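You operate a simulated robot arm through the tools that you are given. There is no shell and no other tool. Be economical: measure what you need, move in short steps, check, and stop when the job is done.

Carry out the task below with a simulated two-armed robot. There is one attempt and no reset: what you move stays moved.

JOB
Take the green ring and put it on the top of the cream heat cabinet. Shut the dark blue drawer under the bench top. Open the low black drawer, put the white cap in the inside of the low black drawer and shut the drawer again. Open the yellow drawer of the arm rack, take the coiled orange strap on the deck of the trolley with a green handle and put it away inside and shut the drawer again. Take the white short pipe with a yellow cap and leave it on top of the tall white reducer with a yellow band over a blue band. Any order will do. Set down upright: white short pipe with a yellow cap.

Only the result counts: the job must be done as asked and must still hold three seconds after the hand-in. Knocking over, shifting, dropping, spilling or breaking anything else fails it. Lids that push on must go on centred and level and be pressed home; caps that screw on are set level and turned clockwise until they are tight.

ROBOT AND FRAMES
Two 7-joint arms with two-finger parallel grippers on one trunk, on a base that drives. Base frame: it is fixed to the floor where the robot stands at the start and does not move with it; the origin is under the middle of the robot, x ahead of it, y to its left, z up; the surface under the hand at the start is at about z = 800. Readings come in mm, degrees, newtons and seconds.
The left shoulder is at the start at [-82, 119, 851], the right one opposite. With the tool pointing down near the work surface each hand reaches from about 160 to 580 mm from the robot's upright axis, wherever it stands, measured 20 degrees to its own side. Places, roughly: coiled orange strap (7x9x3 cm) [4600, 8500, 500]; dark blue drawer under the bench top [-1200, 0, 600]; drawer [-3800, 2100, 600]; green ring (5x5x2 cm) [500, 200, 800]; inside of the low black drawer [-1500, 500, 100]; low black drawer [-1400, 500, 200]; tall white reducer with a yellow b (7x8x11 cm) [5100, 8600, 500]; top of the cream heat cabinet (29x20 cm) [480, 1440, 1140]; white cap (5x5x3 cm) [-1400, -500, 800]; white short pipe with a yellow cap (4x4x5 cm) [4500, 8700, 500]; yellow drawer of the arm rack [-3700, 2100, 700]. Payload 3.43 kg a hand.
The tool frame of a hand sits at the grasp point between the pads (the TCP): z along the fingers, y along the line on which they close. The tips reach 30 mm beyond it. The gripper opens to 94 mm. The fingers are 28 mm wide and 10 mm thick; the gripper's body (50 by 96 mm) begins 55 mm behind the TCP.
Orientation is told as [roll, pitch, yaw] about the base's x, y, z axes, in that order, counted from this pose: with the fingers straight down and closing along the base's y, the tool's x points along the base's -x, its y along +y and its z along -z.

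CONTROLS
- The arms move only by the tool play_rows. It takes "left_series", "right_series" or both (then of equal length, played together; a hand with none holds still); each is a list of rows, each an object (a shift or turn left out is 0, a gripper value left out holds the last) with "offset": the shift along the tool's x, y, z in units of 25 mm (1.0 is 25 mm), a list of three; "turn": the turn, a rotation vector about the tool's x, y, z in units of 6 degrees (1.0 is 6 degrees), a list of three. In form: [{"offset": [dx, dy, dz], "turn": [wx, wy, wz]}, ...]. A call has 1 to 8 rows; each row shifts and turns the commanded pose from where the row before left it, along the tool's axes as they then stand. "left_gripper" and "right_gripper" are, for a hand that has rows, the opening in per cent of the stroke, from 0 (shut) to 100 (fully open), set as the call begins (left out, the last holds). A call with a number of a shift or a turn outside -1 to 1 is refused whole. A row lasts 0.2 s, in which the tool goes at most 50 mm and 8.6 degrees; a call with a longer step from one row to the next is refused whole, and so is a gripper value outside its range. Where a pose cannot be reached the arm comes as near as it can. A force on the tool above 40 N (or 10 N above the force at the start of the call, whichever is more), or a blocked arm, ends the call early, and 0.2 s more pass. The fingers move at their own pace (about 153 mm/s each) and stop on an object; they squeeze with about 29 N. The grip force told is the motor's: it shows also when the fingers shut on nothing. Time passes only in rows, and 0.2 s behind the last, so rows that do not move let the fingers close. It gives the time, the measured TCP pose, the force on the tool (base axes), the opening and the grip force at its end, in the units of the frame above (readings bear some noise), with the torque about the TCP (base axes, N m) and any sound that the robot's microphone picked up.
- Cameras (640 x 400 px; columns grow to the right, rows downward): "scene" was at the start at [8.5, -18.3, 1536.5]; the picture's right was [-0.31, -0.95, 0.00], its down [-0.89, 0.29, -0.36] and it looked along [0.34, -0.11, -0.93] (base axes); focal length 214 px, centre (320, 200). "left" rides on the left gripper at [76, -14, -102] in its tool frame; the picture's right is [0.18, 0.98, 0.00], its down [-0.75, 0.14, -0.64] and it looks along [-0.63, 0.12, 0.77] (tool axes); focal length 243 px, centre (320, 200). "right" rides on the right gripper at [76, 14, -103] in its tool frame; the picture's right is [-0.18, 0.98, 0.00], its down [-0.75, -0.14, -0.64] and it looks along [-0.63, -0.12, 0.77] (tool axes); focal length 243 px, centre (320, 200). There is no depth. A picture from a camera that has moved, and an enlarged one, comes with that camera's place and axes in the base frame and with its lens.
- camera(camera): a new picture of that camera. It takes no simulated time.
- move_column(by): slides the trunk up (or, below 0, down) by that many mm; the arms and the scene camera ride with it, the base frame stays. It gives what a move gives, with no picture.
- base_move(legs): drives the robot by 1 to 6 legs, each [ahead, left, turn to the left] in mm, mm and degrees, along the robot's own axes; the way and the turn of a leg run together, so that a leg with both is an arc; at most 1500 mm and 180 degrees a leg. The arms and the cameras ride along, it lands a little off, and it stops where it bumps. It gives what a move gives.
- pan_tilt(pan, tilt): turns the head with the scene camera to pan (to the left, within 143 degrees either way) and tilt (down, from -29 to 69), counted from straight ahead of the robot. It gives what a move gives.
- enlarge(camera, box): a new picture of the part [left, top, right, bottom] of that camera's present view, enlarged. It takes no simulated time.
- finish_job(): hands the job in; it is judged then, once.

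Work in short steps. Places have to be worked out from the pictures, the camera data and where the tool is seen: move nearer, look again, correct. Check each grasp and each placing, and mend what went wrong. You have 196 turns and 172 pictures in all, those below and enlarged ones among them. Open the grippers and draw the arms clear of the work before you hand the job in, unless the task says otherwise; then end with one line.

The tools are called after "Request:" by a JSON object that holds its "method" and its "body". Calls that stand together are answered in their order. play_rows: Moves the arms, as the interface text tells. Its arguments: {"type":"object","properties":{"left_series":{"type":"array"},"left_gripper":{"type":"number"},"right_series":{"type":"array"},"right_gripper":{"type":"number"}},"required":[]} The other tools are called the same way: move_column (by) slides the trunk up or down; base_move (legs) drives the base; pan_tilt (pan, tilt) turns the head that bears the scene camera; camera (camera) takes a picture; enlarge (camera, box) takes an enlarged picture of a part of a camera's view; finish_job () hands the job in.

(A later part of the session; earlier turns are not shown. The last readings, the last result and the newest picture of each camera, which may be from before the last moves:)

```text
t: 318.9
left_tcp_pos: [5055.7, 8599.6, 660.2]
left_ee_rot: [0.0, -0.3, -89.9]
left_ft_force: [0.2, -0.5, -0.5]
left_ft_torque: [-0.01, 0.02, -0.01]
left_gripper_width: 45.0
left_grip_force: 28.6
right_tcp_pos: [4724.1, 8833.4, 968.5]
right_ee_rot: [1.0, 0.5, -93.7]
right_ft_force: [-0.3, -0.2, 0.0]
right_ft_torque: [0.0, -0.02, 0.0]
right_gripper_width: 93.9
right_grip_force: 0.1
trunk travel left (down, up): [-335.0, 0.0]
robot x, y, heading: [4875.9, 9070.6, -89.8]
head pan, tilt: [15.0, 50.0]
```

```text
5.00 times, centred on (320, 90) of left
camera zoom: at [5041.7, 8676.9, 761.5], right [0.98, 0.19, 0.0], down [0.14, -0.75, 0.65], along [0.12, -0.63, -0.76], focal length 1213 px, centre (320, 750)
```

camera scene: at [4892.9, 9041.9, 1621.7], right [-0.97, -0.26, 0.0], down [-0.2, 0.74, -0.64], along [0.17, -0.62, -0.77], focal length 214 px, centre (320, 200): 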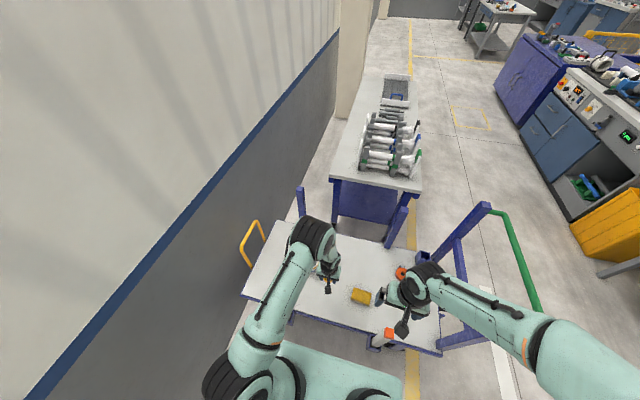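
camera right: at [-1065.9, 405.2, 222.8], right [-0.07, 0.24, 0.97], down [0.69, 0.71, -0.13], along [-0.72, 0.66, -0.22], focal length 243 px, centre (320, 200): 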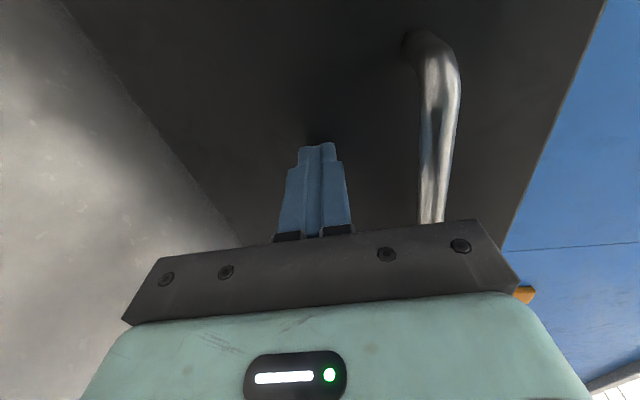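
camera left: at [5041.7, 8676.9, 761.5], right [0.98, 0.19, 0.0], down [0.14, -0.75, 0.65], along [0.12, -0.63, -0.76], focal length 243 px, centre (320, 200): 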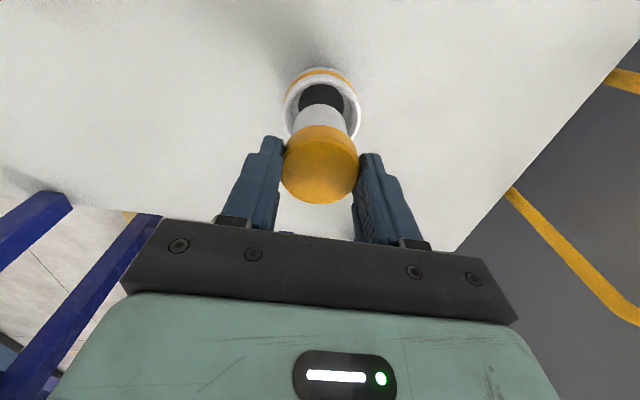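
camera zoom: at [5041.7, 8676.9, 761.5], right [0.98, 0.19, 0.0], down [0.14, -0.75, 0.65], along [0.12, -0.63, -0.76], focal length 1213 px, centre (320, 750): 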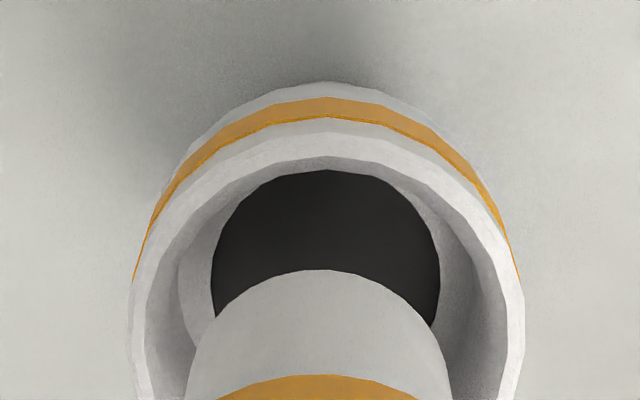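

Fitting the rim over three frames gives centre ≈[5057, 8596], rim z≈557. I shift 5 mm further, then lower slowly with force checks.

Request:
{"method": "play_rows", "body": {"left_series": [{"offset": [-0.2, 0.07, 0.2]}, {"offset": [0, 0, 0.4]}, {"offset": [0, 0, 0.4]}, {"offset": [0, 0, 0.4]}]}}

Request:
{"method": "camera", "body": {"camera": "left"}}

Request:
{"method": "enlarge", "body": {"camera": "scene", "box": [260, 210, 380, 285]}}

```text
t: 319.9
left_tcp_pos: [5057.0, 8594.9, 626.3]
left_ee_rot: [0.0, -0.3, -89.9]
left_ft_force: [0.4, 0.0, -0.5]
left_ft_torque: [0.01, -0.01, 0.03]
left_gripper_width: 44.6
left_grip_force: 29.1
right_tcp_pos: [4723.9, 8834.5, 967.6]
right_ee_rot: [1.0, 0.5, -93.7]
right_ft_force: [-0.3, 0.4, -0.6]
right_ft_torque: [0.02, -0.01, -0.01]
right_gripper_width: 94.3
right_grip_force: 0.0
trunk travel left (down, up): [-335.0, 0.0]
robot x, y, heading: [4873.8, 9072.8, -90.0]
head pan, tilt: [15.0, 50.0]
```

```text
74 pictures are left
camera left: at [5043.6, 8671.0, 727.5], right [0.98, 0.19, 0.0], down [0.14, -0.75, 0.65], along [0.12, -0.63, -0.76], focal length 243 px, centre (320, 200)
```

left: 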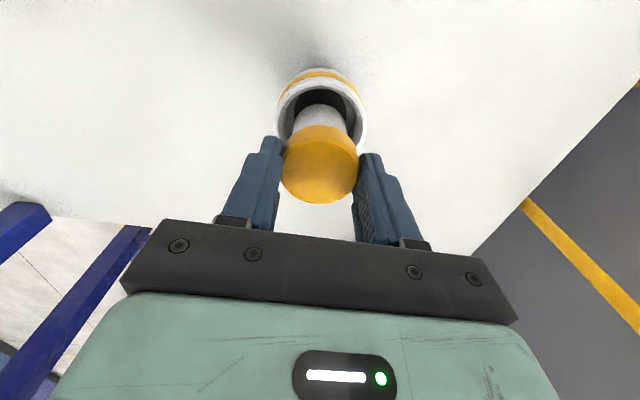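

```text
5.33 times, centred on (320, 248) of scene
camera zoom: at [4893.1, 9042.1, 1621.7], right [-0.97, -0.26, 0.0], down [-0.2, 0.74, -0.64], along [0.17, -0.62, -0.77], focal length 1144 px, centre (320, -53)
```

zoom: 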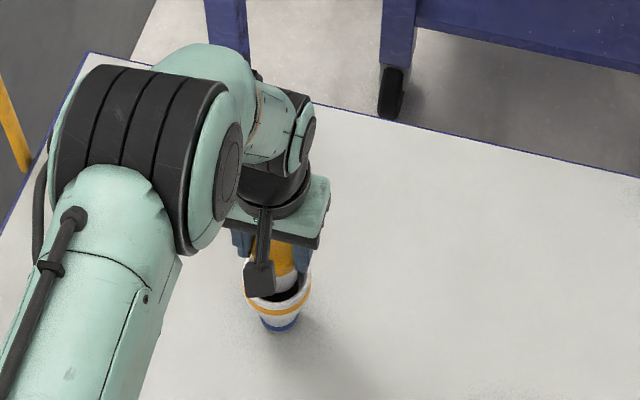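

Closer zoom from the scene camera to judge the centring.

Request:
{"method": "enlarge", "body": {"camera": "scene", "box": [295, 250, 335, 275]}}

Request:
{"method": "enlarge", "body": {"camera": "left", "box": [256, 60, 384, 140]}}

```text
16.00 times, centred on (315, 262) of scene
camera zoom: at [4893.1, 9042.1, 1621.7], right [-0.97, -0.26, 0.0], down [-0.2, 0.74, -0.64], along [0.17, -0.62, -0.77], focal length 3432 px, centre (400, -800)
```

zoom: 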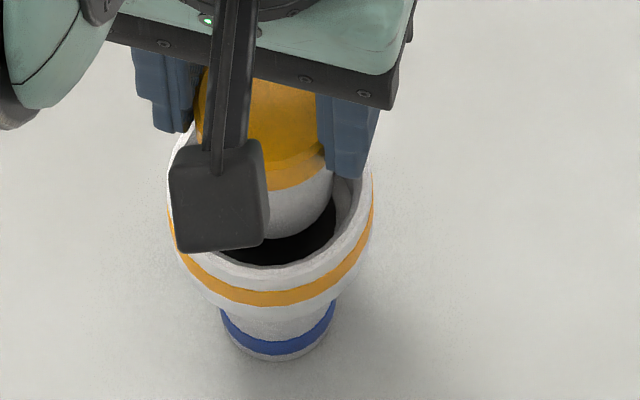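

```text
5.00 times, centred on (320, 100) of left
camera zoom: at [5043.6, 8671.0, 727.5], right [0.98, 0.19, 0.0], down [0.14, -0.75, 0.65], along [0.12, -0.63, -0.76], focal length 1213 px, centre (320, 700)
```

zoom: 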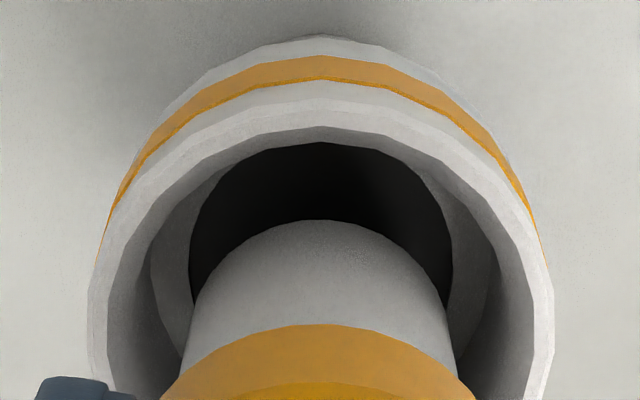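

Both views show the pipe centred over the socket within ~3 mm. Lower slowly to contact.

Request:
{"method": "play_rows", "body": {"left_series": [{"offset": [0, 0, 0.2]}, {"offset": [0, 0, 0.2]}, {"offset": [0, 0, 0.2]}, {"offset": [0, 0, 0.15]}, {"offset": [0, 0, 0.1]}]}}

```text
t: 321.1
left_tcp_pos: [5058.8, 8595.0, 606.8]
left_ee_rot: [0.0, -0.3, -89.9]
left_ft_force: [-0.9, 0.8, 3.4]
left_ft_torque: [0.06, 0.08, 0.04]
left_gripper_width: 44.9
left_grip_force: 29.0
right_tcp_pos: [4723.6, 8833.2, 966.8]
right_ee_rot: [1.0, 0.5, -93.8]
right_ft_force: [0.7, 0.4, -1.0]
right_ft_torque: [-0.02, -0.01, 0.0]
right_gripper_width: 94.3
right_grip_force: 0.1
trunk travel left (down, up): [-335.0, 0.0]
robot x, y, heading: [4874.6, 9072.8, -90.3]
head pan, tilt: [15.0, 50.0]
```

Contact of 3.4 N with the pipe ~15 mm inside the socket. I check the view, then release.

Request:
{"method": "enlarge", "body": {"camera": "scene", "box": [295, 250, 335, 275]}}

Request:
{"method": "play_rows", "body": {"left_series": [{"offset": [0, 0, 0.04]}]}}

```text
16.00 times, centred on (315, 262) of scene
camera zoom: at [4892.8, 9042.5, 1621.7], right [-0.97, -0.26, 0.0], down [-0.2, 0.74, -0.64], along [0.17, -0.62, -0.77], focal length 3432 px, centre (400, -800)
```

zoom: 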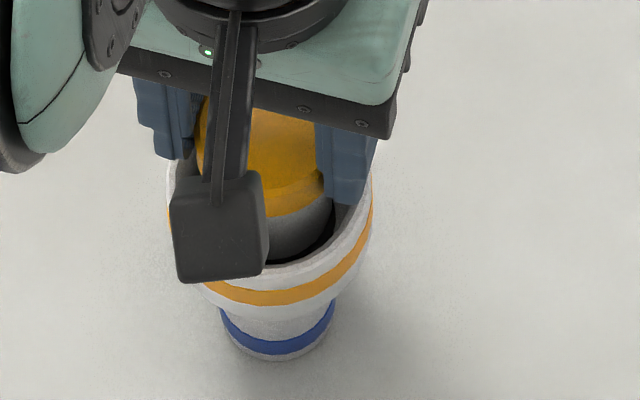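

```text
t: 321.5
left_tcp_pos: [5058.8, 8593.6, 604.2]
left_ee_rot: [0.0, -0.3, -89.9]
left_ft_force: [-0.5, 0.8, 2.5]
left_ft_torque: [0.0, 0.09, 0.02]
left_gripper_width: 44.8
left_grip_force: 28.4
right_tcp_pos: [4724.4, 8835.2, 966.0]
right_ee_rot: [1.0, 0.5, -93.8]
right_ft_force: [-0.7, 0.4, -0.1]
right_ft_torque: [-0.03, -0.02, 0.01]
right_gripper_width: 93.8
right_grip_force: 0.0
trunk travel left (down, up): [-335.0, 0.0]
robot x, y, heading: [4874.5, 9074.2, -90.0]
head pan, tilt: [15.0, 50.0]
```

Force is still light (sliding down the taper?). Lower a touch more.

Request:
{"method": "play_rows", "body": {"left_series": [{"offset": [0, 0, 0.08]}, {"offset": [0, 0, 0.06]}]}}

```text
t: 322.1
left_tcp_pos: [5058.5, 8595.5, 601.1]
left_ee_rot: [0.0, -0.3, -89.9]
left_ft_force: [1.7, -0.5, 3.8]
left_ft_torque: [-0.07, -0.1, 0.0]
left_gripper_width: 45.0
left_grip_force: 28.7
right_tcp_pos: [4725.2, 8833.6, 966.9]
right_ee_rot: [1.0, 0.5, -93.7]
right_ft_force: [-0.1, 1.2, -0.1]
right_ft_torque: [0.01, 0.0, 0.03]
right_gripper_width: 94.1
right_grip_force: 0.0
trunk travel left (down, up): [-335.0, 0.0]
robot x, y, heading: [4874.0, 9075.3, -89.8]
head pan, tilt: [15.0, 50.0]
```

Request:
{"method": "play_rows", "body": {"left_series": [{"offset": [0, 0, 0.08]}, {"offset": [0, 0, 0.08]}]}}

Request:
{"method": "enlarge", "body": {"camera": "left", "box": [256, 60, 384, 140]}}

```text
t: 322.7
left_tcp_pos: [5057.6, 8593.0, 599.0]
left_ee_rot: [0.0, -0.5, -89.9]
left_ft_force: [0.6, 4.4, 24.0]
left_ft_torque: [0.34, -0.03, 0.01]
left_gripper_width: 44.9
left_grip_force: 28.8
right_tcp_pos: [4725.0, 8834.0, 967.7]
right_ee_rot: [1.1, 0.4, -93.7]
right_ft_force: [0.7, -0.4, -0.1]
right_ft_torque: [-0.01, -0.01, 0.0]
right_gripper_width: 93.9
right_grip_force: 0.0
trunk travel left (down, up): [-335.0, 0.0]
robot x, y, heading: [4876.4, 9072.7, -89.9]
head pan, tilt: [15.0, 50.0]
```

```text
5.00 times, centred on (320, 100) of left
camera zoom: at [5043.6, 8670.7, 700.5], right [0.98, 0.19, 0.0], down [0.14, -0.75, 0.65], along [0.12, -0.64, -0.76], focal length 1213 px, centre (320, 700)
```

zoom: 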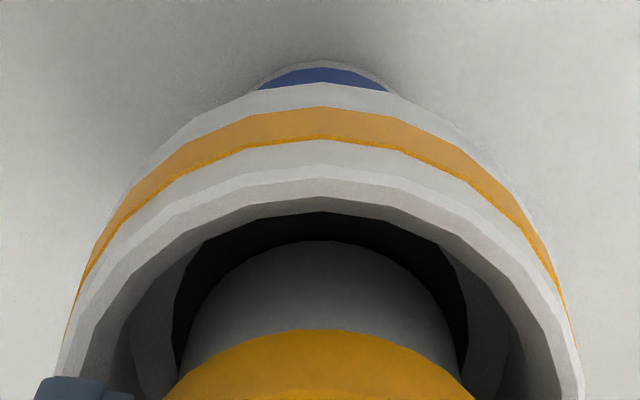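

Firmly seated (24 N). Ease up 2 mm, open and withdraw upward.

Request:
{"method": "play_rows", "body": {"left_series": [{"offset": [0, 0, -0.06]}, {}]}}

Request:
{"method": "play_rows", "body": {"left_series": [{}, {}, {}, {"offset": [0, 0, -0.6]}, {"offset": [0, 0, -1]}, {"offset": [0, 0, -1]}, {"offset": [0, 0, -1]}, {"offset": [0, 0, -1]}], "left_gripper": 100}}

Request:
{"method": "camera", "body": {"camera": "left"}}

Request:
{"method": "enlarge", "body": {"camera": "scene", "box": [280, 230, 360, 280]}}

```text
t: 323.3
left_tcp_pos: [5056.5, 8593.6, 600.2]
left_ee_rot: [0.1, -0.3, -89.9]
left_ft_force: [2.2, -1.0, 15.4]
left_ft_torque: [-0.18, -0.1, 0.03]
left_gripper_width: 45.0
left_grip_force: 28.7
right_tcp_pos: [4724.8, 8835.9, 966.9]
right_ee_rot: [1.0, 0.4, -93.6]
right_ft_force: [-0.3, 1.2, 0.7]
right_ft_torque: [0.01, -0.02, 0.0]
right_gripper_width: 93.9
right_grip_force: 0.1
trunk travel left (down, up): [-335.0, 0.0]
robot x, y, heading: [4871.5, 9075.9, -90.2]
head pan, tilt: [15.0, 50.0]
```

```text
t: 325.1
left_tcp_pos: [5057.9, 8598.0, 714.7]
left_ee_rot: [0.0, -0.2, -90.0]
left_ft_force: [0.0, -0.2, 0.8]
left_ft_torque: [0.05, 0.01, 0.0]
left_gripper_width: 94.0
left_grip_force: 0.1
right_tcp_pos: [4724.6, 8834.4, 966.5]
right_ee_rot: [1.0, 0.4, -93.8]
right_ft_force: [0.6, -0.3, 0.0]
right_ft_torque: [-0.02, 0.0, 0.0]
right_gripper_width: 94.0
right_grip_force: 0.1
trunk travel left (down, up): [-335.0, 0.0]
robot x, y, heading: [4874.9, 9070.1, -90.1]
head pan, tilt: [15.0, 50.0]
```

```text
68 pictures are left
camera left: at [5043.5, 8674.3, 815.8], right [0.98, 0.18, 0.0], down [0.14, -0.75, 0.65], along [0.12, -0.63, -0.76], focal length 243 px, centre (320, 200)
```

left: 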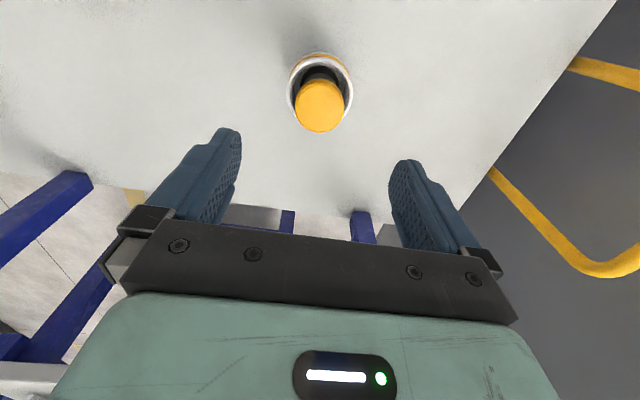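

```text
8.00 times, centred on (320, 255) of scene
camera zoom: at [4892.9, 9042.5, 1621.7], right [-0.97, -0.26, 0.0], down [-0.2, 0.74, -0.64], along [0.17, -0.62, -0.77], focal length 1716 px, centre (320, -240)
```

zoom: 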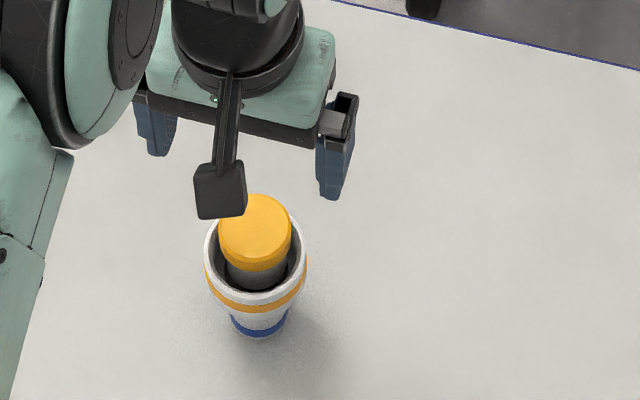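

The pipe stands upright in the reducer's socket. Now I retract the left hand up and back, and sidestep toward the strap for the right hand.

Request:
{"method": "play_rows", "body": {"left_series": [{"offset": [0, 0, -1]}, {"offset": [0, 0, -1]}, {"offset": [0, 0, -1]}, {"offset": [0, 0, -1]}, {"offset": [0, 0, -1]}, {"offset": [0, 0, -1]}, {"offset": [0, 0, -1]}, {"offset": [0, 0, -1]}]}}

Request:
{"method": "play_rows", "body": {"left_series": [{"offset": [1, 0, 0]}, {"offset": [1, 0, 0]}, {"offset": [1, 0, 0]}, {"offset": [1, 0, 0]}, {"offset": [1, 0, 0]}, {"offset": [1, 0, 0]}, {"offset": [1, 0, 0]}, {"offset": [1, 0, 0]}]}}

Request:
{"method": "base_move", "body": {"legs": [[0, -120, 0]]}}

Request:
{"method": "move_column", "body": {"by": -100}}

Request:
{"method": "pan_tilt", "body": {"pan": -15, "tilt": 50}}

Request:
{"method": "camera", "body": {"camera": "scene"}}

Request:
{"method": "camera", "body": {"camera": "right"}}

```text
t: 326.9
left_tcp_pos: [5058.5, 8596.6, 913.6]
left_ee_rot: [0.0, -0.4, -89.9]
left_ft_force: [0.4, -0.3, -0.2]
left_ft_torque: [0.0, 0.01, 0.02]
left_gripper_width: 94.2
left_grip_force: 0.0
right_tcp_pos: [4724.7, 8834.6, 967.5]
right_ee_rot: [0.9, 0.5, -93.7]
right_ft_force: [0.6, -0.9, -0.7]
right_ft_torque: [-0.01, 0.0, 0.02]
right_gripper_width: 94.1
right_grip_force: 0.1
trunk travel left (down, up): [-335.0, 0.0]
robot x, y, heading: [4873.6, 9067.8, -89.6]
head pan, tilt: [15.0, 50.0]
```

```text
t: 328.7
left_tcp_pos: [5057.5, 8795.4, 911.8]
left_ee_rot: [0.0, -0.5, -89.9]
left_ft_force: [0.2, -0.5, -0.5]
left_ft_torque: [-0.01, 0.03, -0.01]
left_gripper_width: 94.0
left_grip_force: 0.1
right_tcp_pos: [4724.3, 8834.1, 966.6]
right_ee_rot: [1.0, 0.5, -93.7]
right_ft_force: [-0.3, 0.0, 0.0]
right_ft_torque: [-0.02, 0.01, 0.02]
right_gripper_width: 93.9
right_grip_force: 0.1
trunk travel left (down, up): [-335.0, 0.0]
robot x, y, heading: [4872.5, 9069.0, -90.0]
head pan, tilt: [15.0, 50.0]
```

```text
t: 330.5
left_tcp_pos: [4936.6, 8795.4, 913.2]
left_ee_rot: [0.0, -0.4, -89.7]
left_ft_force: [0.8, 0.2, -0.6]
left_ft_torque: [0.01, -0.02, -0.02]
left_gripper_width: 94.1
left_grip_force: 0.1
right_tcp_pos: [4603.6, 8833.3, 967.3]
right_ee_rot: [1.0, 0.6, -93.4]
right_ft_force: [0.2, 0.5, 0.0]
right_ft_torque: [0.03, 0.02, -0.03]
right_gripper_width: 94.1
right_grip_force: 0.0
trunk travel left (down, up): [-335.0, 0.0]
robot x, y, heading: [4752.9, 9072.3, -90.0]
head pan, tilt: [15.0, 50.0]
```

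```text
t: 331.8
left_tcp_pos: [4937.8, 8795.7, 811.9]
left_ee_rot: [0.0, -0.4, -89.8]
left_ft_force: [0.1, -0.2, -0.1]
left_ft_torque: [0.02, 0.02, 0.0]
left_gripper_width: 93.8
left_grip_force: 0.0
right_tcp_pos: [4603.4, 8833.1, 867.1]
right_ee_rot: [1.0, 0.5, -93.6]
right_ft_force: [-0.9, -0.3, -0.3]
right_ft_torque: [0.03, 0.01, -0.04]
right_gripper_width: 94.0
right_grip_force: 0.0
trunk travel left (down, up): [-235.0, 100.0]
robot x, y, heading: [4753.7, 9072.0, -89.8]
head pan, tilt: [15.0, 50.0]
```

```text
t: 332.7
left_tcp_pos: [4937.2, 8795.8, 811.4]
left_ee_rot: [0.0, -0.3, -89.7]
left_ft_force: [0.0, -1.0, 0.4]
left_ft_torque: [-0.02, 0.0, 0.01]
left_gripper_width: 94.1
left_grip_force: 0.1
right_tcp_pos: [4602.7, 8832.4, 867.5]
right_ee_rot: [1.0, 0.4, -93.6]
right_ft_force: [-0.5, -0.7, -0.2]
right_ft_torque: [0.02, -0.02, 0.01]
right_gripper_width: 93.9
right_grip_force: 0.1
trunk travel left (down, up): [-235.0, 100.0]
robot x, y, heading: [4753.7, 9070.8, -90.2]
head pan, tilt: [-15.0, 50.0]
```

```text
66 pictures are left
camera scene: at [4732.1, 9040.5, 1516.7], right [-0.97, 0.25, 0.0], down [0.2, 0.74, -0.64], along [-0.16, -0.62, -0.77], focal length 214 px, centre (320, 200)
```

scene: 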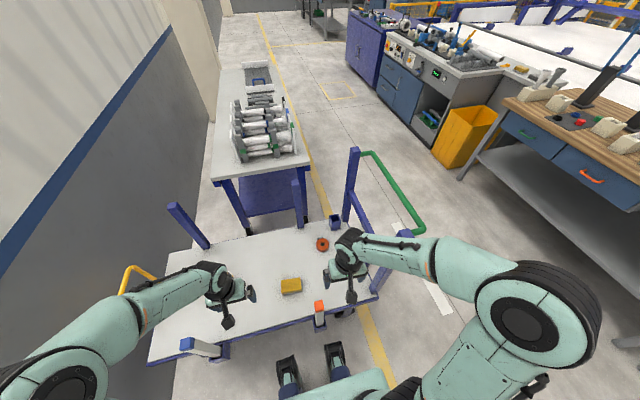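

```text
65 pictures are left
camera right: at [4621.9, 8908.8, 970.6], right [0.97, -0.24, 0.02], down [-0.2, -0.75, 0.63], along [-0.14, -0.62, -0.77], focal length 243 px, centre (320, 200)
```

right: 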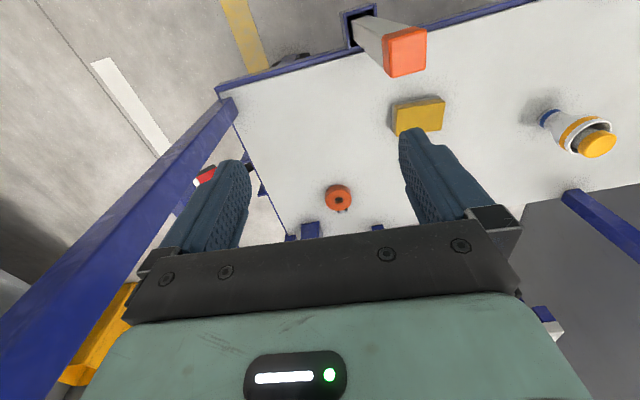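

Strap at about [4581, 8519]. Extend the right hand forward 200 mm at safe height, then tilt it 30° forward for reach.

Request:
{"method": "play_rows", "body": {"right_series": [{"offset": [-1, 0, 0]}, {"offset": [-1, 0, 0]}, {"offset": [-1, 0, 0]}, {"offset": [-1, 0, 0]}, {"offset": [-1, 0, 0]}, {"offset": [-1, 0, 0]}, {"offset": [-1, 0, 0]}, {"offset": [-1, 0, 0]}]}}

Request:
{"method": "play_rows", "body": {"right_series": [{"turn": [0, -1, 0]}, {"turn": [0, -1, 0]}, {"turn": [0, -1, 0]}, {"turn": [0, -1, 0]}, {"turn": [0, -1, 0]}, {"offset": [0.5, 0, 0.866]}, {"offset": [0.5, 0, 0.866]}, {"offset": [0.5, 0, 0.866]}]}}

Request:
{"method": "camera", "body": {"camera": "right"}}

Request:
{"method": "camera", "body": {"camera": "scene"}}

```text
t: 334.5
left_tcp_pos: [4937.2, 8795.0, 812.2]
left_ee_rot: [0.0, -0.3, -89.6]
left_ft_force: [0.5, -0.1, 1.2]
left_ft_torque: [0.01, 0.0, 0.0]
left_gripper_width: 93.9
left_grip_force: 0.0
right_tcp_pos: [4592.9, 8634.9, 864.1]
right_ee_rot: [1.0, 0.5, -93.5]
right_ft_force: [-0.8, -1.1, 0.5]
right_ft_torque: [0.03, 0.05, 0.01]
right_gripper_width: 94.1
right_grip_force: 0.0
trunk travel left (down, up): [-235.0, 100.0]
robot x, y, heading: [4750.7, 9072.5, -89.8]
head pan, tilt: [-15.0, 50.0]
```

```text
t: 336.3
left_tcp_pos: [4937.7, 8794.6, 812.8]
left_ee_rot: [0.0, -0.3, -89.9]
left_ft_force: [-0.4, -0.1, 0.4]
left_ft_torque: [-0.05, -0.01, 0.0]
left_gripper_width: 94.1
left_grip_force: 0.0
right_tcp_pos: [4593.9, 8635.7, 788.9]
right_ee_rot: [1.2, -29.6, -93.9]
right_ft_force: [1.4, -0.4, -1.0]
right_ft_torque: [-0.03, 0.0, -0.01]
right_gripper_width: 94.0
right_grip_force: 0.1
trunk travel left (down, up): [-235.0, 100.0]
robot x, y, heading: [4752.3, 9073.8, -89.8]
head pan, tilt: [-15.0, 50.0]
```

```text
64 pictures are left
camera right: at [4615.5, 8752.3, 840.2], right [0.97, -0.22, 0.11], down [-0.18, -0.33, 0.93], along [-0.17, -0.92, -0.36], focal length 243 px, centre (320, 200)
```

right: 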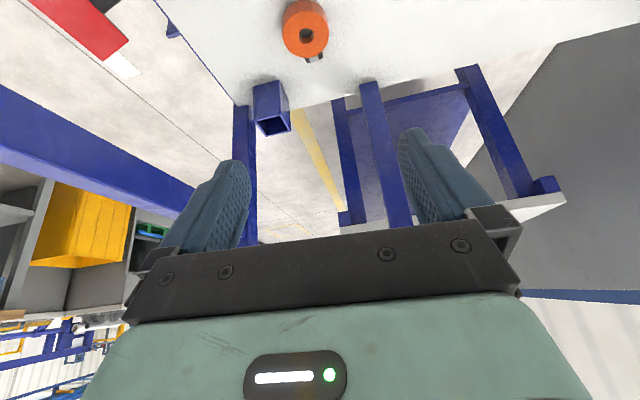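

```text
63 pictures are left
camera scene: at [4732.4, 9040.1, 1516.7], right [-0.97, 0.26, 0.0], down [0.2, 0.74, -0.64], along [-0.16, -0.62, -0.77], focal length 214 px, centre (320, 200)
```

scene: 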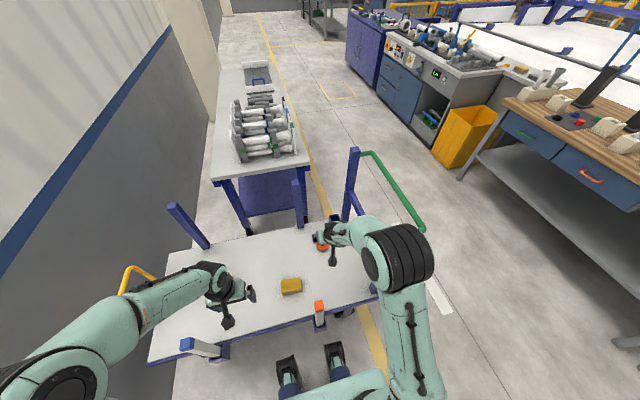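

The right elbow is near the tall north-west post. I shift the base 60 mm away (left), then extend the hand toward the strap.

Request:
{"method": "base_move", "body": {"legs": [[0, 60, 0]]}}

Request:
{"method": "play_rows", "body": {"right_series": [{"offset": [-0.6, -0.55, 0.5]}, {"offset": [-0.6, -0.55, 0.5]}, {"offset": [-0.6, -0.55, 0.5]}, {"offset": [-0.6, -0.55, 0.5]}]}}

Request:
{"method": "camera", "body": {"camera": "scene"}}

Request:
{"method": "camera", "body": {"camera": "right"}}

```text
t: 337.6
left_tcp_pos: [4996.8, 8795.6, 812.9]
left_ee_rot: [0.0, -0.3, -89.9]
left_ft_force: [0.1, 0.0, -0.5]
left_ft_torque: [0.01, 0.03, 0.0]
left_gripper_width: 94.1
left_grip_force: 0.1
right_tcp_pos: [4654.3, 8637.2, 788.4]
right_ee_rot: [1.1, -29.6, -94.2]
right_ft_force: [-0.1, 0.6, 0.1]
right_ft_torque: [-0.02, 0.04, 0.01]
right_gripper_width: 93.5
right_grip_force: 0.1
trunk travel left (down, up): [-235.0, 100.0]
robot x, y, heading: [4815.9, 9073.4, -89.7]
head pan, tilt: [-15.0, 50.0]
```

```text
t: 338.6
left_tcp_pos: [4998.2, 8794.7, 812.7]
left_ee_rot: [0.0, -0.3, -89.8]
left_ft_force: [-0.7, 0.6, 0.1]
left_ft_torque: [-0.01, 0.01, 0.02]
left_gripper_width: 94.0
left_grip_force: 0.1
right_tcp_pos: [4595.0, 8562.1, 774.7]
right_ee_rot: [1.2, -29.5, -94.2]
right_ft_force: [-0.2, 0.2, -0.1]
right_ft_torque: [0.02, -0.02, -0.01]
right_gripper_width: 93.7
right_grip_force: 0.2
trunk travel left (down, up): [-235.0, 100.0]
robot x, y, heading: [4813.6, 9071.3, -90.0]
head pan, tilt: [-15.0, 50.0]
```

```text
62 pictures are left
camera scene: at [4792.4, 9040.4, 1516.7], right [-0.97, 0.26, 0.0], down [0.2, 0.74, -0.64], along [-0.16, -0.62, -0.77], focal length 214 px, centre (320, 200)
```

scene: 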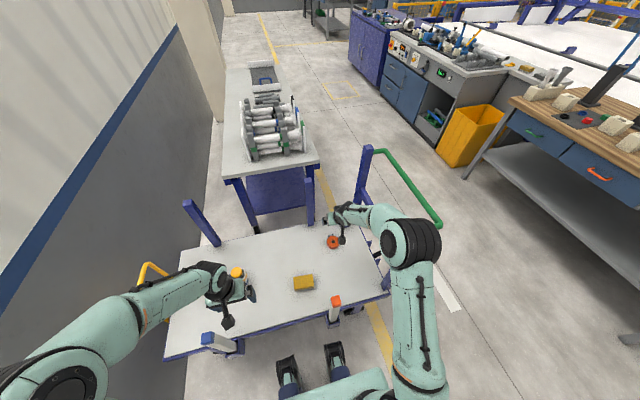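

```text
61 pictures are left
camera right: at [4617.0, 8678.7, 826.1], right [0.97, -0.22, 0.11], down [-0.18, -0.33, 0.93], along [-0.17, -0.92, -0.36], focal length 243 px, centre (320, 200)
```

right: 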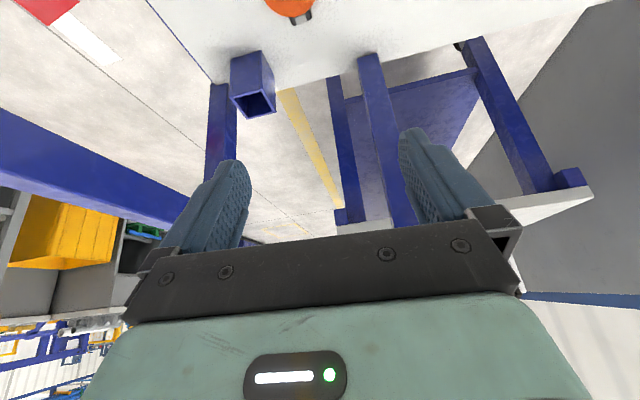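

Zoom to see the elbow relative to the post.

Request:
{"method": "enlarge", "body": {"camera": "scene", "box": [310, 140, 470, 300]}}

```text
2.50 times, centred on (390, 220) of scene
camera zoom: at [4792.4, 9040.4, 1516.7], right [-0.97, 0.26, 0.0], down [0.2, 0.74, -0.64], along [-0.16, -0.62, -0.77], focal length 536 px, centre (145, 150)
```

zoom: 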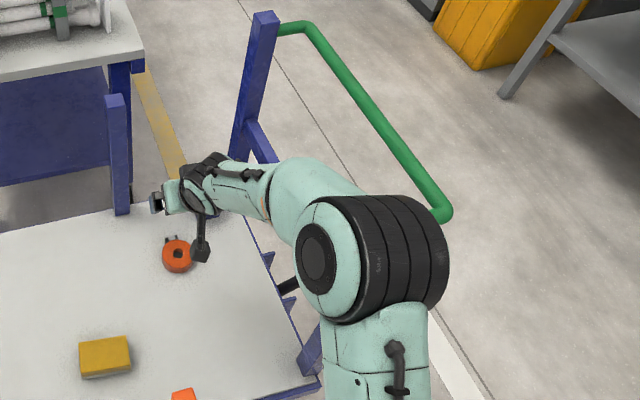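

Elbow position relative to the post is ambiguous, so I move the base another 100 mm away (raising the left hand first to clear the other stake).

Request:
{"method": "play_rows", "body": {"left_series": [{"offset": [0.5, 0, -1]}, {"offset": [0.5, 0, -1]}, {"offset": [0.5, 0, -1]}, {"offset": [0.5, 0, -1]}]}}

Request:
{"method": "base_move", "body": {"legs": [[0, 100, 0]]}}

Request:
{"method": "play_rows", "body": {"right_series": [{"offset": [0, -0.9, 0], "turn": [0, -0.8, 0]}, {"offset": [0, -0.9, 0], "turn": [0, -0.8, 0]}, {"offset": [0, -0.9, 0]}, {"offset": [0, -0.9, 0]}, {"offset": [0, -0.9, 0]}]}}

Request:
{"method": "camera", "body": {"camera": "scene"}}

```text
t: 339.6
left_tcp_pos: [4999.6, 8849.2, 913.4]
left_ee_rot: [0.0, -0.2, -89.8]
left_ft_force: [-0.1, -0.8, -0.5]
left_ft_torque: [-0.02, -0.02, -0.01]
left_gripper_width: 93.9
left_grip_force: 0.0
right_tcp_pos: [4595.3, 8562.9, 773.5]
right_ee_rot: [1.1, -29.6, -94.1]
right_ft_force: [0.0, 0.0, 0.0]
right_ft_torque: [-0.01, 0.02, 0.03]
right_gripper_width: 94.2
right_grip_force: 0.1
trunk travel left (down, up): [-235.0, 100.0]
robot x, y, heading: [4810.4, 9073.9, -89.8]
head pan, tilt: [-15.0, 50.0]
```

```text
t: 341.1
left_tcp_pos: [5098.4, 8847.4, 913.7]
left_ee_rot: [0.0, -0.3, -89.8]
left_ft_force: [0.4, -0.4, -0.6]
left_ft_torque: [-0.01, 0.02, 0.0]
left_gripper_width: 93.7
left_grip_force: 0.0
right_tcp_pos: [4694.7, 8563.0, 775.0]
right_ee_rot: [1.2, -29.5, -94.1]
right_ft_force: [0.2, -0.1, 0.2]
right_ft_torque: [-0.03, 0.01, 0.02]
right_gripper_width: 93.9
right_grip_force: 0.1
trunk travel left (down, up): [-235.0, 100.0]
robot x, y, heading: [4910.2, 9074.6, -89.9]
head pan, tilt: [-15.0, 50.0]
```

```text
t: 342.3
left_tcp_pos: [5099.1, 8847.6, 914.4]
left_ee_rot: [0.0, -0.3, -89.8]
left_ft_force: [0.0, -0.1, 0.2]
left_ft_torque: [0.0, -0.03, 0.0]
left_gripper_width: 94.0
left_grip_force: 0.1
right_tcp_pos: [4583.1, 8570.7, 773.5]
right_ee_rot: [1.3, -39.1, -94.4]
right_ft_force: [-0.1, 0.6, 0.4]
right_ft_torque: [0.02, 0.02, 0.0]
right_gripper_width: 93.9
right_grip_force: 0.1
trunk travel left (down, up): [-235.0, 100.0]
robot x, y, heading: [4914.5, 9072.2, -89.9]
head pan, tilt: [-15.0, 50.0]
```

```text
59 pictures are left
camera scene: at [4891.1, 9041.2, 1516.7], right [-0.97, 0.26, 0.0], down [0.2, 0.74, -0.64], along [-0.16, -0.62, -0.77], focal length 214 px, centre (320, 200)
```

scene: 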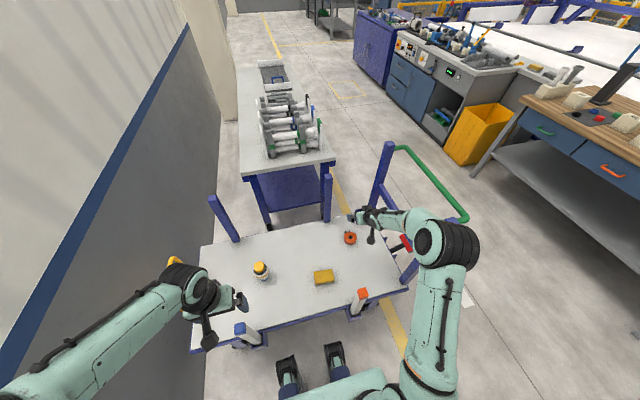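

The elbow is high and clear of the post now. Descend halfway to the strap along the tilted approach and look.

Request:
{"method": "play_rows", "body": {"right_series": [{"offset": [0.43, 0, 0.8]}, {"offset": [0.43, 0, 0.8]}, {"offset": [0.43, 0, 0.8]}, {"offset": [0.43, 0, 0.8]}, {"offset": [0.43, 0, 0.8]}, {"offset": [0.43, 0, 0.8]}]}}

Request:
{"method": "camera", "body": {"camera": "right"}}

Request:
{"method": "enlarge", "body": {"camera": "scene", "box": [300, 170, 500, 310]}}

```text
t: 343.7
left_tcp_pos: [5098.4, 8847.1, 913.1]
left_ee_rot: [0.0, -0.3, -89.8]
left_ft_force: [-0.3, 0.2, 0.3]
left_ft_torque: [0.0, -0.01, 0.02]
left_gripper_width: 94.2
left_grip_force: 0.0
right_tcp_pos: [4582.3, 8544.5, 636.2]
right_ee_rot: [1.3, -39.1, -94.4]
right_ft_force: [-0.5, 0.3, -0.3]
right_ft_torque: [0.0, 0.04, -0.01]
right_gripper_width: 94.2
right_grip_force: 0.0
trunk travel left (down, up): [-235.0, 100.0]
robot x, y, heading: [4911.9, 9078.0, -89.5]
head pan, tilt: [-15.0, 50.0]
```

```text
58 pictures are left
camera right: at [4605.9, 8667.9, 667.9], right [0.97, -0.2, 0.13], down [-0.17, -0.17, 0.97], along [-0.18, -0.96, -0.2], focal length 243 px, centre (320, 200)
```

right: 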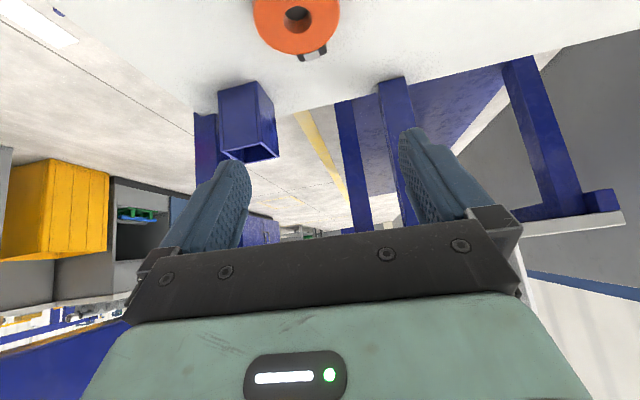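

```text
2.86 times, centred on (400, 240) of scene
camera zoom: at [4891.7, 9040.8, 1516.7], right [-0.97, 0.26, 0.0], down [0.2, 0.74, -0.64], along [-0.16, -0.62, -0.77], focal length 613 px, centre (91, 86)
```

zoom: 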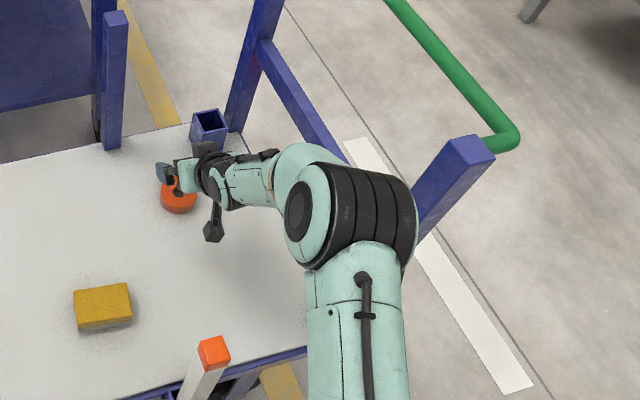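

Strap centre ≈[4578, 8515]. Continue down most of the way, then verify.

Request:
{"method": "play_rows", "body": {"right_series": [{"offset": [0.55, 0, 0.9]}, {"offset": [0.55, 0, 0.9]}, {"offset": [0.55, 0, 0.9]}, {"offset": [0.5, 0, 0.7]}]}}

Request:
{"method": "camera", "body": {"camera": "right"}}

Request:
{"method": "enlarge", "body": {"camera": "scene", "box": [300, 170, 500, 310]}}

```text
t: 344.7
left_tcp_pos: [5097.9, 8847.2, 914.1]
left_ee_rot: [0.0, -0.2, -89.8]
left_ft_force: [-0.5, -1.6, 0.0]
left_ft_torque: [0.0, 0.0, -0.01]
left_gripper_width: 94.0
left_grip_force: 0.1
right_tcp_pos: [4584.4, 8533.2, 538.1]
right_ee_rot: [1.4, -39.1, -94.2]
right_ft_force: [0.1, 0.5, -0.4]
right_ft_torque: [0.01, 0.03, 0.04]
right_gripper_width: 93.9
right_grip_force: 0.1
trunk travel left (down, up): [-235.0, 100.0]
robot x, y, heading: [4914.5, 9073.6, -89.8]
head pan, tilt: [-15.0, 50.0]
```

```text
56 pictures are left
camera right: at [4607.5, 8656.4, 569.1], right [0.97, -0.2, 0.13], down [-0.17, -0.17, 0.97], along [-0.18, -0.96, -0.2], focal length 243 px, centre (320, 200)
```

right: 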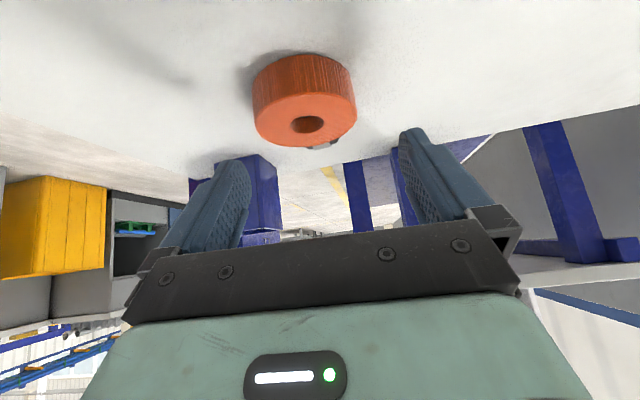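

```text
2.86 times, centred on (400, 240) of scene
camera zoom: at [4891.7, 9041.0, 1516.7], right [-0.97, 0.26, 0.0], down [0.2, 0.74, -0.64], along [-0.16, -0.62, -0.77], focal length 613 px, centre (91, 86)
```

zoom: 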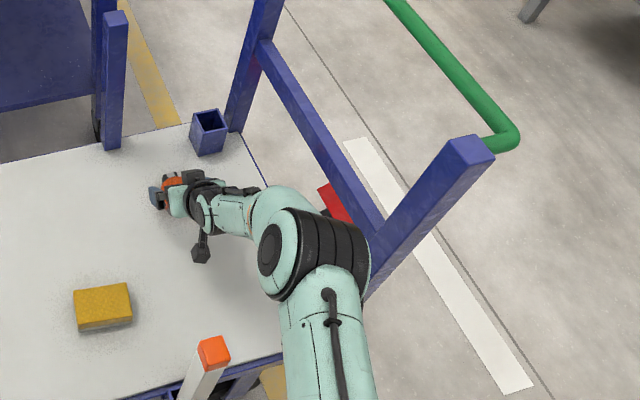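

Strap lies ~10 mm to the left of the finger midline. I shift 10 mm and go straight down 30 mm.

Request:
{"method": "play_rows", "body": {"right_series": [{"offset": [0.25, -0.4, 0.31]}, {"offset": [0.25, 0, 0.31]}, {"offset": [0.25, 0, 0.31]}]}}

Request:
{"method": "camera", "body": {"camera": "right"}}

```text
t: 345.5
left_tcp_pos: [5098.4, 8846.5, 914.2]
left_ee_rot: [0.0, -0.3, -89.8]
left_ft_force: [0.0, 0.2, 0.0]
left_ft_torque: [-0.02, 0.01, 0.01]
left_gripper_width: 94.3
left_grip_force: 0.0
right_tcp_pos: [4576.2, 8532.2, 508.4]
right_ee_rot: [1.4, -39.1, -94.2]
right_ft_force: [-0.5, -0.5, -0.2]
right_ft_torque: [0.02, 0.01, -0.01]
right_gripper_width: 94.3
right_grip_force: 0.0
trunk travel left (down, up): [-235.0, 100.0]
robot x, y, heading: [4911.5, 9072.0, -89.7]
head pan, tilt: [-15.0, 50.0]
```

```text
54 pictures are left
camera right: at [4597.6, 8656.5, 540.4], right [0.97, -0.2, 0.13], down [-0.17, -0.17, 0.97], along [-0.18, -0.96, -0.2], focal length 243 px, centre (320, 200)
```

right: 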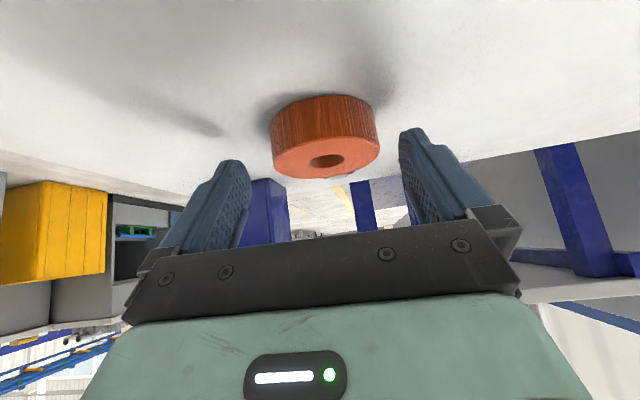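

Laterally centred. Ease down further in small steps until the tips nearly touch the deck.

Request:
{"method": "play_rows", "body": {"right_series": [{"offset": [0.13, 0, 0.16]}, {"offset": [0.13, 0, 0.16]}, {"offset": [0.1, 0, 0.12]}]}}

Request:
{"method": "camera", "body": {"camera": "right"}}

```text
t: 346.3
left_tcp_pos: [5098.0, 8847.5, 914.9]
left_ee_rot: [0.0, -0.3, -89.8]
left_ft_force: [-0.2, 0.8, -0.5]
left_ft_torque: [0.01, 0.01, -0.01]
left_gripper_width: 93.9
left_grip_force: 0.2
right_tcp_pos: [4574.4, 8532.9, 494.9]
right_ee_rot: [1.4, -39.1, -94.4]
right_ft_force: [-0.4, 0.4, -0.7]
right_ft_torque: [0.04, -0.03, -0.02]
right_gripper_width: 94.0
right_grip_force: 0.0
trunk travel left (down, up): [-235.0, 100.0]
robot x, y, heading: [4912.7, 9073.2, -90.0]
head pan, tilt: [-15.0, 50.0]
```

```text
53 pictures are left
camera right: at [4597.4, 8656.3, 526.5], right [0.97, -0.2, 0.13], down [-0.17, -0.17, 0.97], along [-0.18, -0.96, -0.2], focal length 243 px, centre (320, 200)
```

right: 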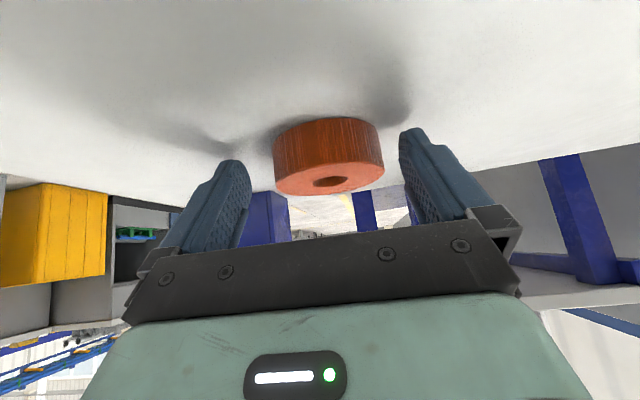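

Still free. Another 10 mm down in fine steps.

Request:
{"method": "play_rows", "body": {"right_series": [{"offset": [0.1, 0, 0.12]}, {"offset": [0.1, 0, 0.12]}, {"offset": [0.08, 0, 0.1]}]}}

Request:
{"method": "camera", "body": {"camera": "right"}}

```text
t: 347.1
left_tcp_pos: [5099.1, 8848.9, 913.1]
left_ee_rot: [-0.1, -0.3, -89.8]
left_ft_force: [-0.2, -0.4, 0.2]
left_ft_torque: [-0.02, 0.02, 0.02]
left_gripper_width: 94.1
left_grip_force: 0.1
right_tcp_pos: [4572.5, 8529.1, 492.5]
right_ee_rot: [0.8, -40.1, -94.1]
right_ft_force: [-0.7, -1.8, 2.4]
right_ft_torque: [0.22, -0.06, 0.08]
right_gripper_width: 93.0
right_grip_force: 0.0
trunk travel left (down, up): [-235.0, 100.0]
robot x, y, heading: [4912.8, 9072.0, -90.1]
head pan, tilt: [-15.0, 50.0]
stopped in row 3 (right hand): the force on the tool passed its limit at 53 N (the readings are from after the stop); the commanded pose is now the measured one
```

```text
52 pictures are left
camera right: at [4595.0, 8652.7, 521.7], right [0.97, -0.2, 0.13], down [-0.16, -0.15, 0.97], along [-0.18, -0.97, -0.18], focal length 243 px, centre (320, 200)
```

right: 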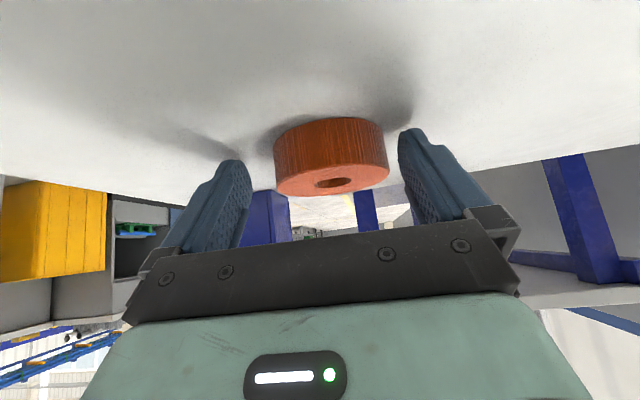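

Tips touch the deck. Lift 1–2 mm, move 6 mm forward, and close on the strap.

Request:
{"method": "play_rows", "body": {"right_series": [{"offset": [-0.05, 0, -0.06]}, {"offset": [-0.19, 0, 0.13]}]}}

Request:
{"method": "play_rows", "body": {"right_series": [{}, {}, {}, {}], "right_gripper": 0}}

Request:
{"method": "camera", "body": {"camera": "right"}}

```text
t: 347.7
left_tcp_pos: [5099.7, 8848.7, 913.4]
left_ee_rot: [0.1, -0.2, -89.8]
left_ft_force: [-0.3, -0.6, -0.5]
left_ft_torque: [0.0, -0.02, 0.01]
left_gripper_width: 94.1
left_grip_force: 0.0
right_tcp_pos: [4571.6, 8524.7, 492.8]
right_ee_rot: [0.8, -39.7, -94.2]
right_ft_force: [0.9, 3.1, 3.6]
right_ft_torque: [-0.01, 0.21, -0.09]
right_gripper_width: 93.8
right_grip_force: 0.0
trunk travel left (down, up): [-235.0, 100.0]
robot x, y, heading: [4916.4, 9074.8, -89.7]
head pan, tilt: [-15.0, 50.0]
```

```text
t: 348.7
left_tcp_pos: [5098.2, 8847.7, 914.3]
left_ee_rot: [0.0, -0.2, -89.7]
left_ft_force: [-0.6, 0.7, 0.2]
left_ft_torque: [0.02, -0.03, -0.01]
left_gripper_width: 94.2
left_grip_force: 0.1
right_tcp_pos: [4572.6, 8523.8, 492.2]
right_ee_rot: [1.0, -39.7, -94.3]
right_ft_force: [0.6, -0.1, 0.2]
right_ft_torque: [0.0, -0.05, -0.02]
right_gripper_width: 68.4
right_grip_force: 29.5
trunk travel left (down, up): [-235.0, 100.0]
robot x, y, heading: [4916.0, 9073.1, -89.7]
head pan, tilt: [-15.0, 50.0]
```

```text
51 pictures are left
camera right: at [4594.9, 8648.5, 522.6], right [0.97, -0.2, 0.13], down [-0.16, -0.16, 0.97], along [-0.18, -0.97, -0.19], focal length 243 px, centre (320, 200)
```

right: 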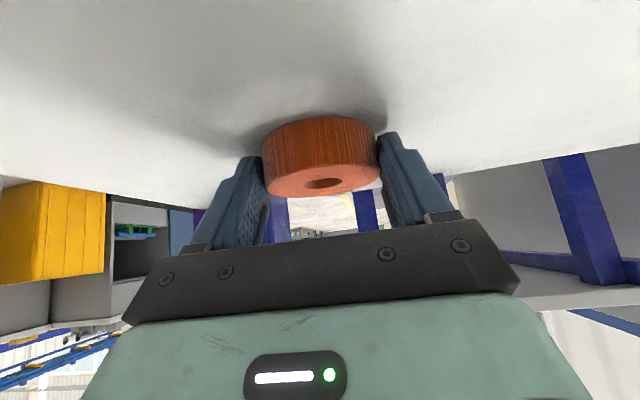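

Gripped at 68 mm. Lift straight up.

Request:
{"method": "play_rows", "body": {"right_series": [{"offset": [-0.3, 0, -0.37]}, {"offset": [-0.5, 0, -0.62]}, {"offset": [-0.6, 0, -0.75]}, {"offset": [-0.6, 0, -0.75]}, {"offset": [-0.6, 0, -0.75]}, {"offset": [-0.6, 0, -0.75]}, {"offset": [-0.6, 0, -0.75]}, {"offset": [-0.6, 0, -0.75]}]}}

Request:
{"method": "camera", "body": {"camera": "right"}}

```text
t: 350.5
left_tcp_pos: [5097.9, 8847.2, 913.8]
left_ee_rot: [0.0, -0.2, -89.9]
left_ft_force: [-1.3, -0.3, -1.0]
left_ft_torque: [0.02, 0.03, -0.02]
left_gripper_width: 93.8
left_grip_force: 0.2
right_tcp_pos: [4569.6, 8525.8, 668.7]
right_ee_rot: [1.0, -39.8, -94.2]
right_ft_force: [0.4, -0.5, 0.0]
right_ft_torque: [0.03, -0.02, 0.0]
right_gripper_width: 68.2
right_grip_force: 29.1
trunk travel left (down, up): [-235.0, 100.0]
robot x, y, heading: [4917.8, 9074.1, -89.9]
head pan, tilt: [-15.0, 50.0]
```

```text
50 pictures are left
camera right: at [4591.9, 8650.7, 698.6], right [0.97, -0.2, 0.13], down [-0.16, -0.16, 0.97], along [-0.18, -0.97, -0.19], focal length 243 px, centre (320, 200)
```

right: 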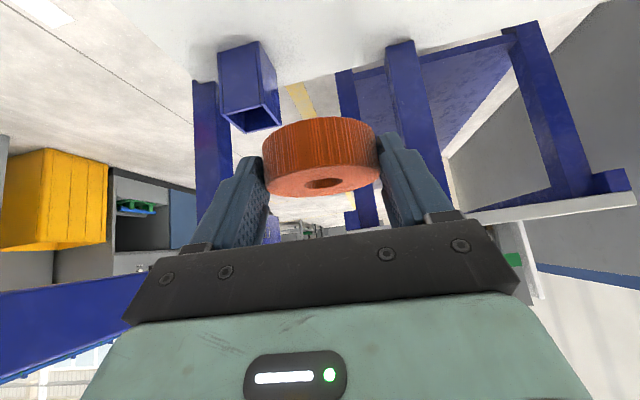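

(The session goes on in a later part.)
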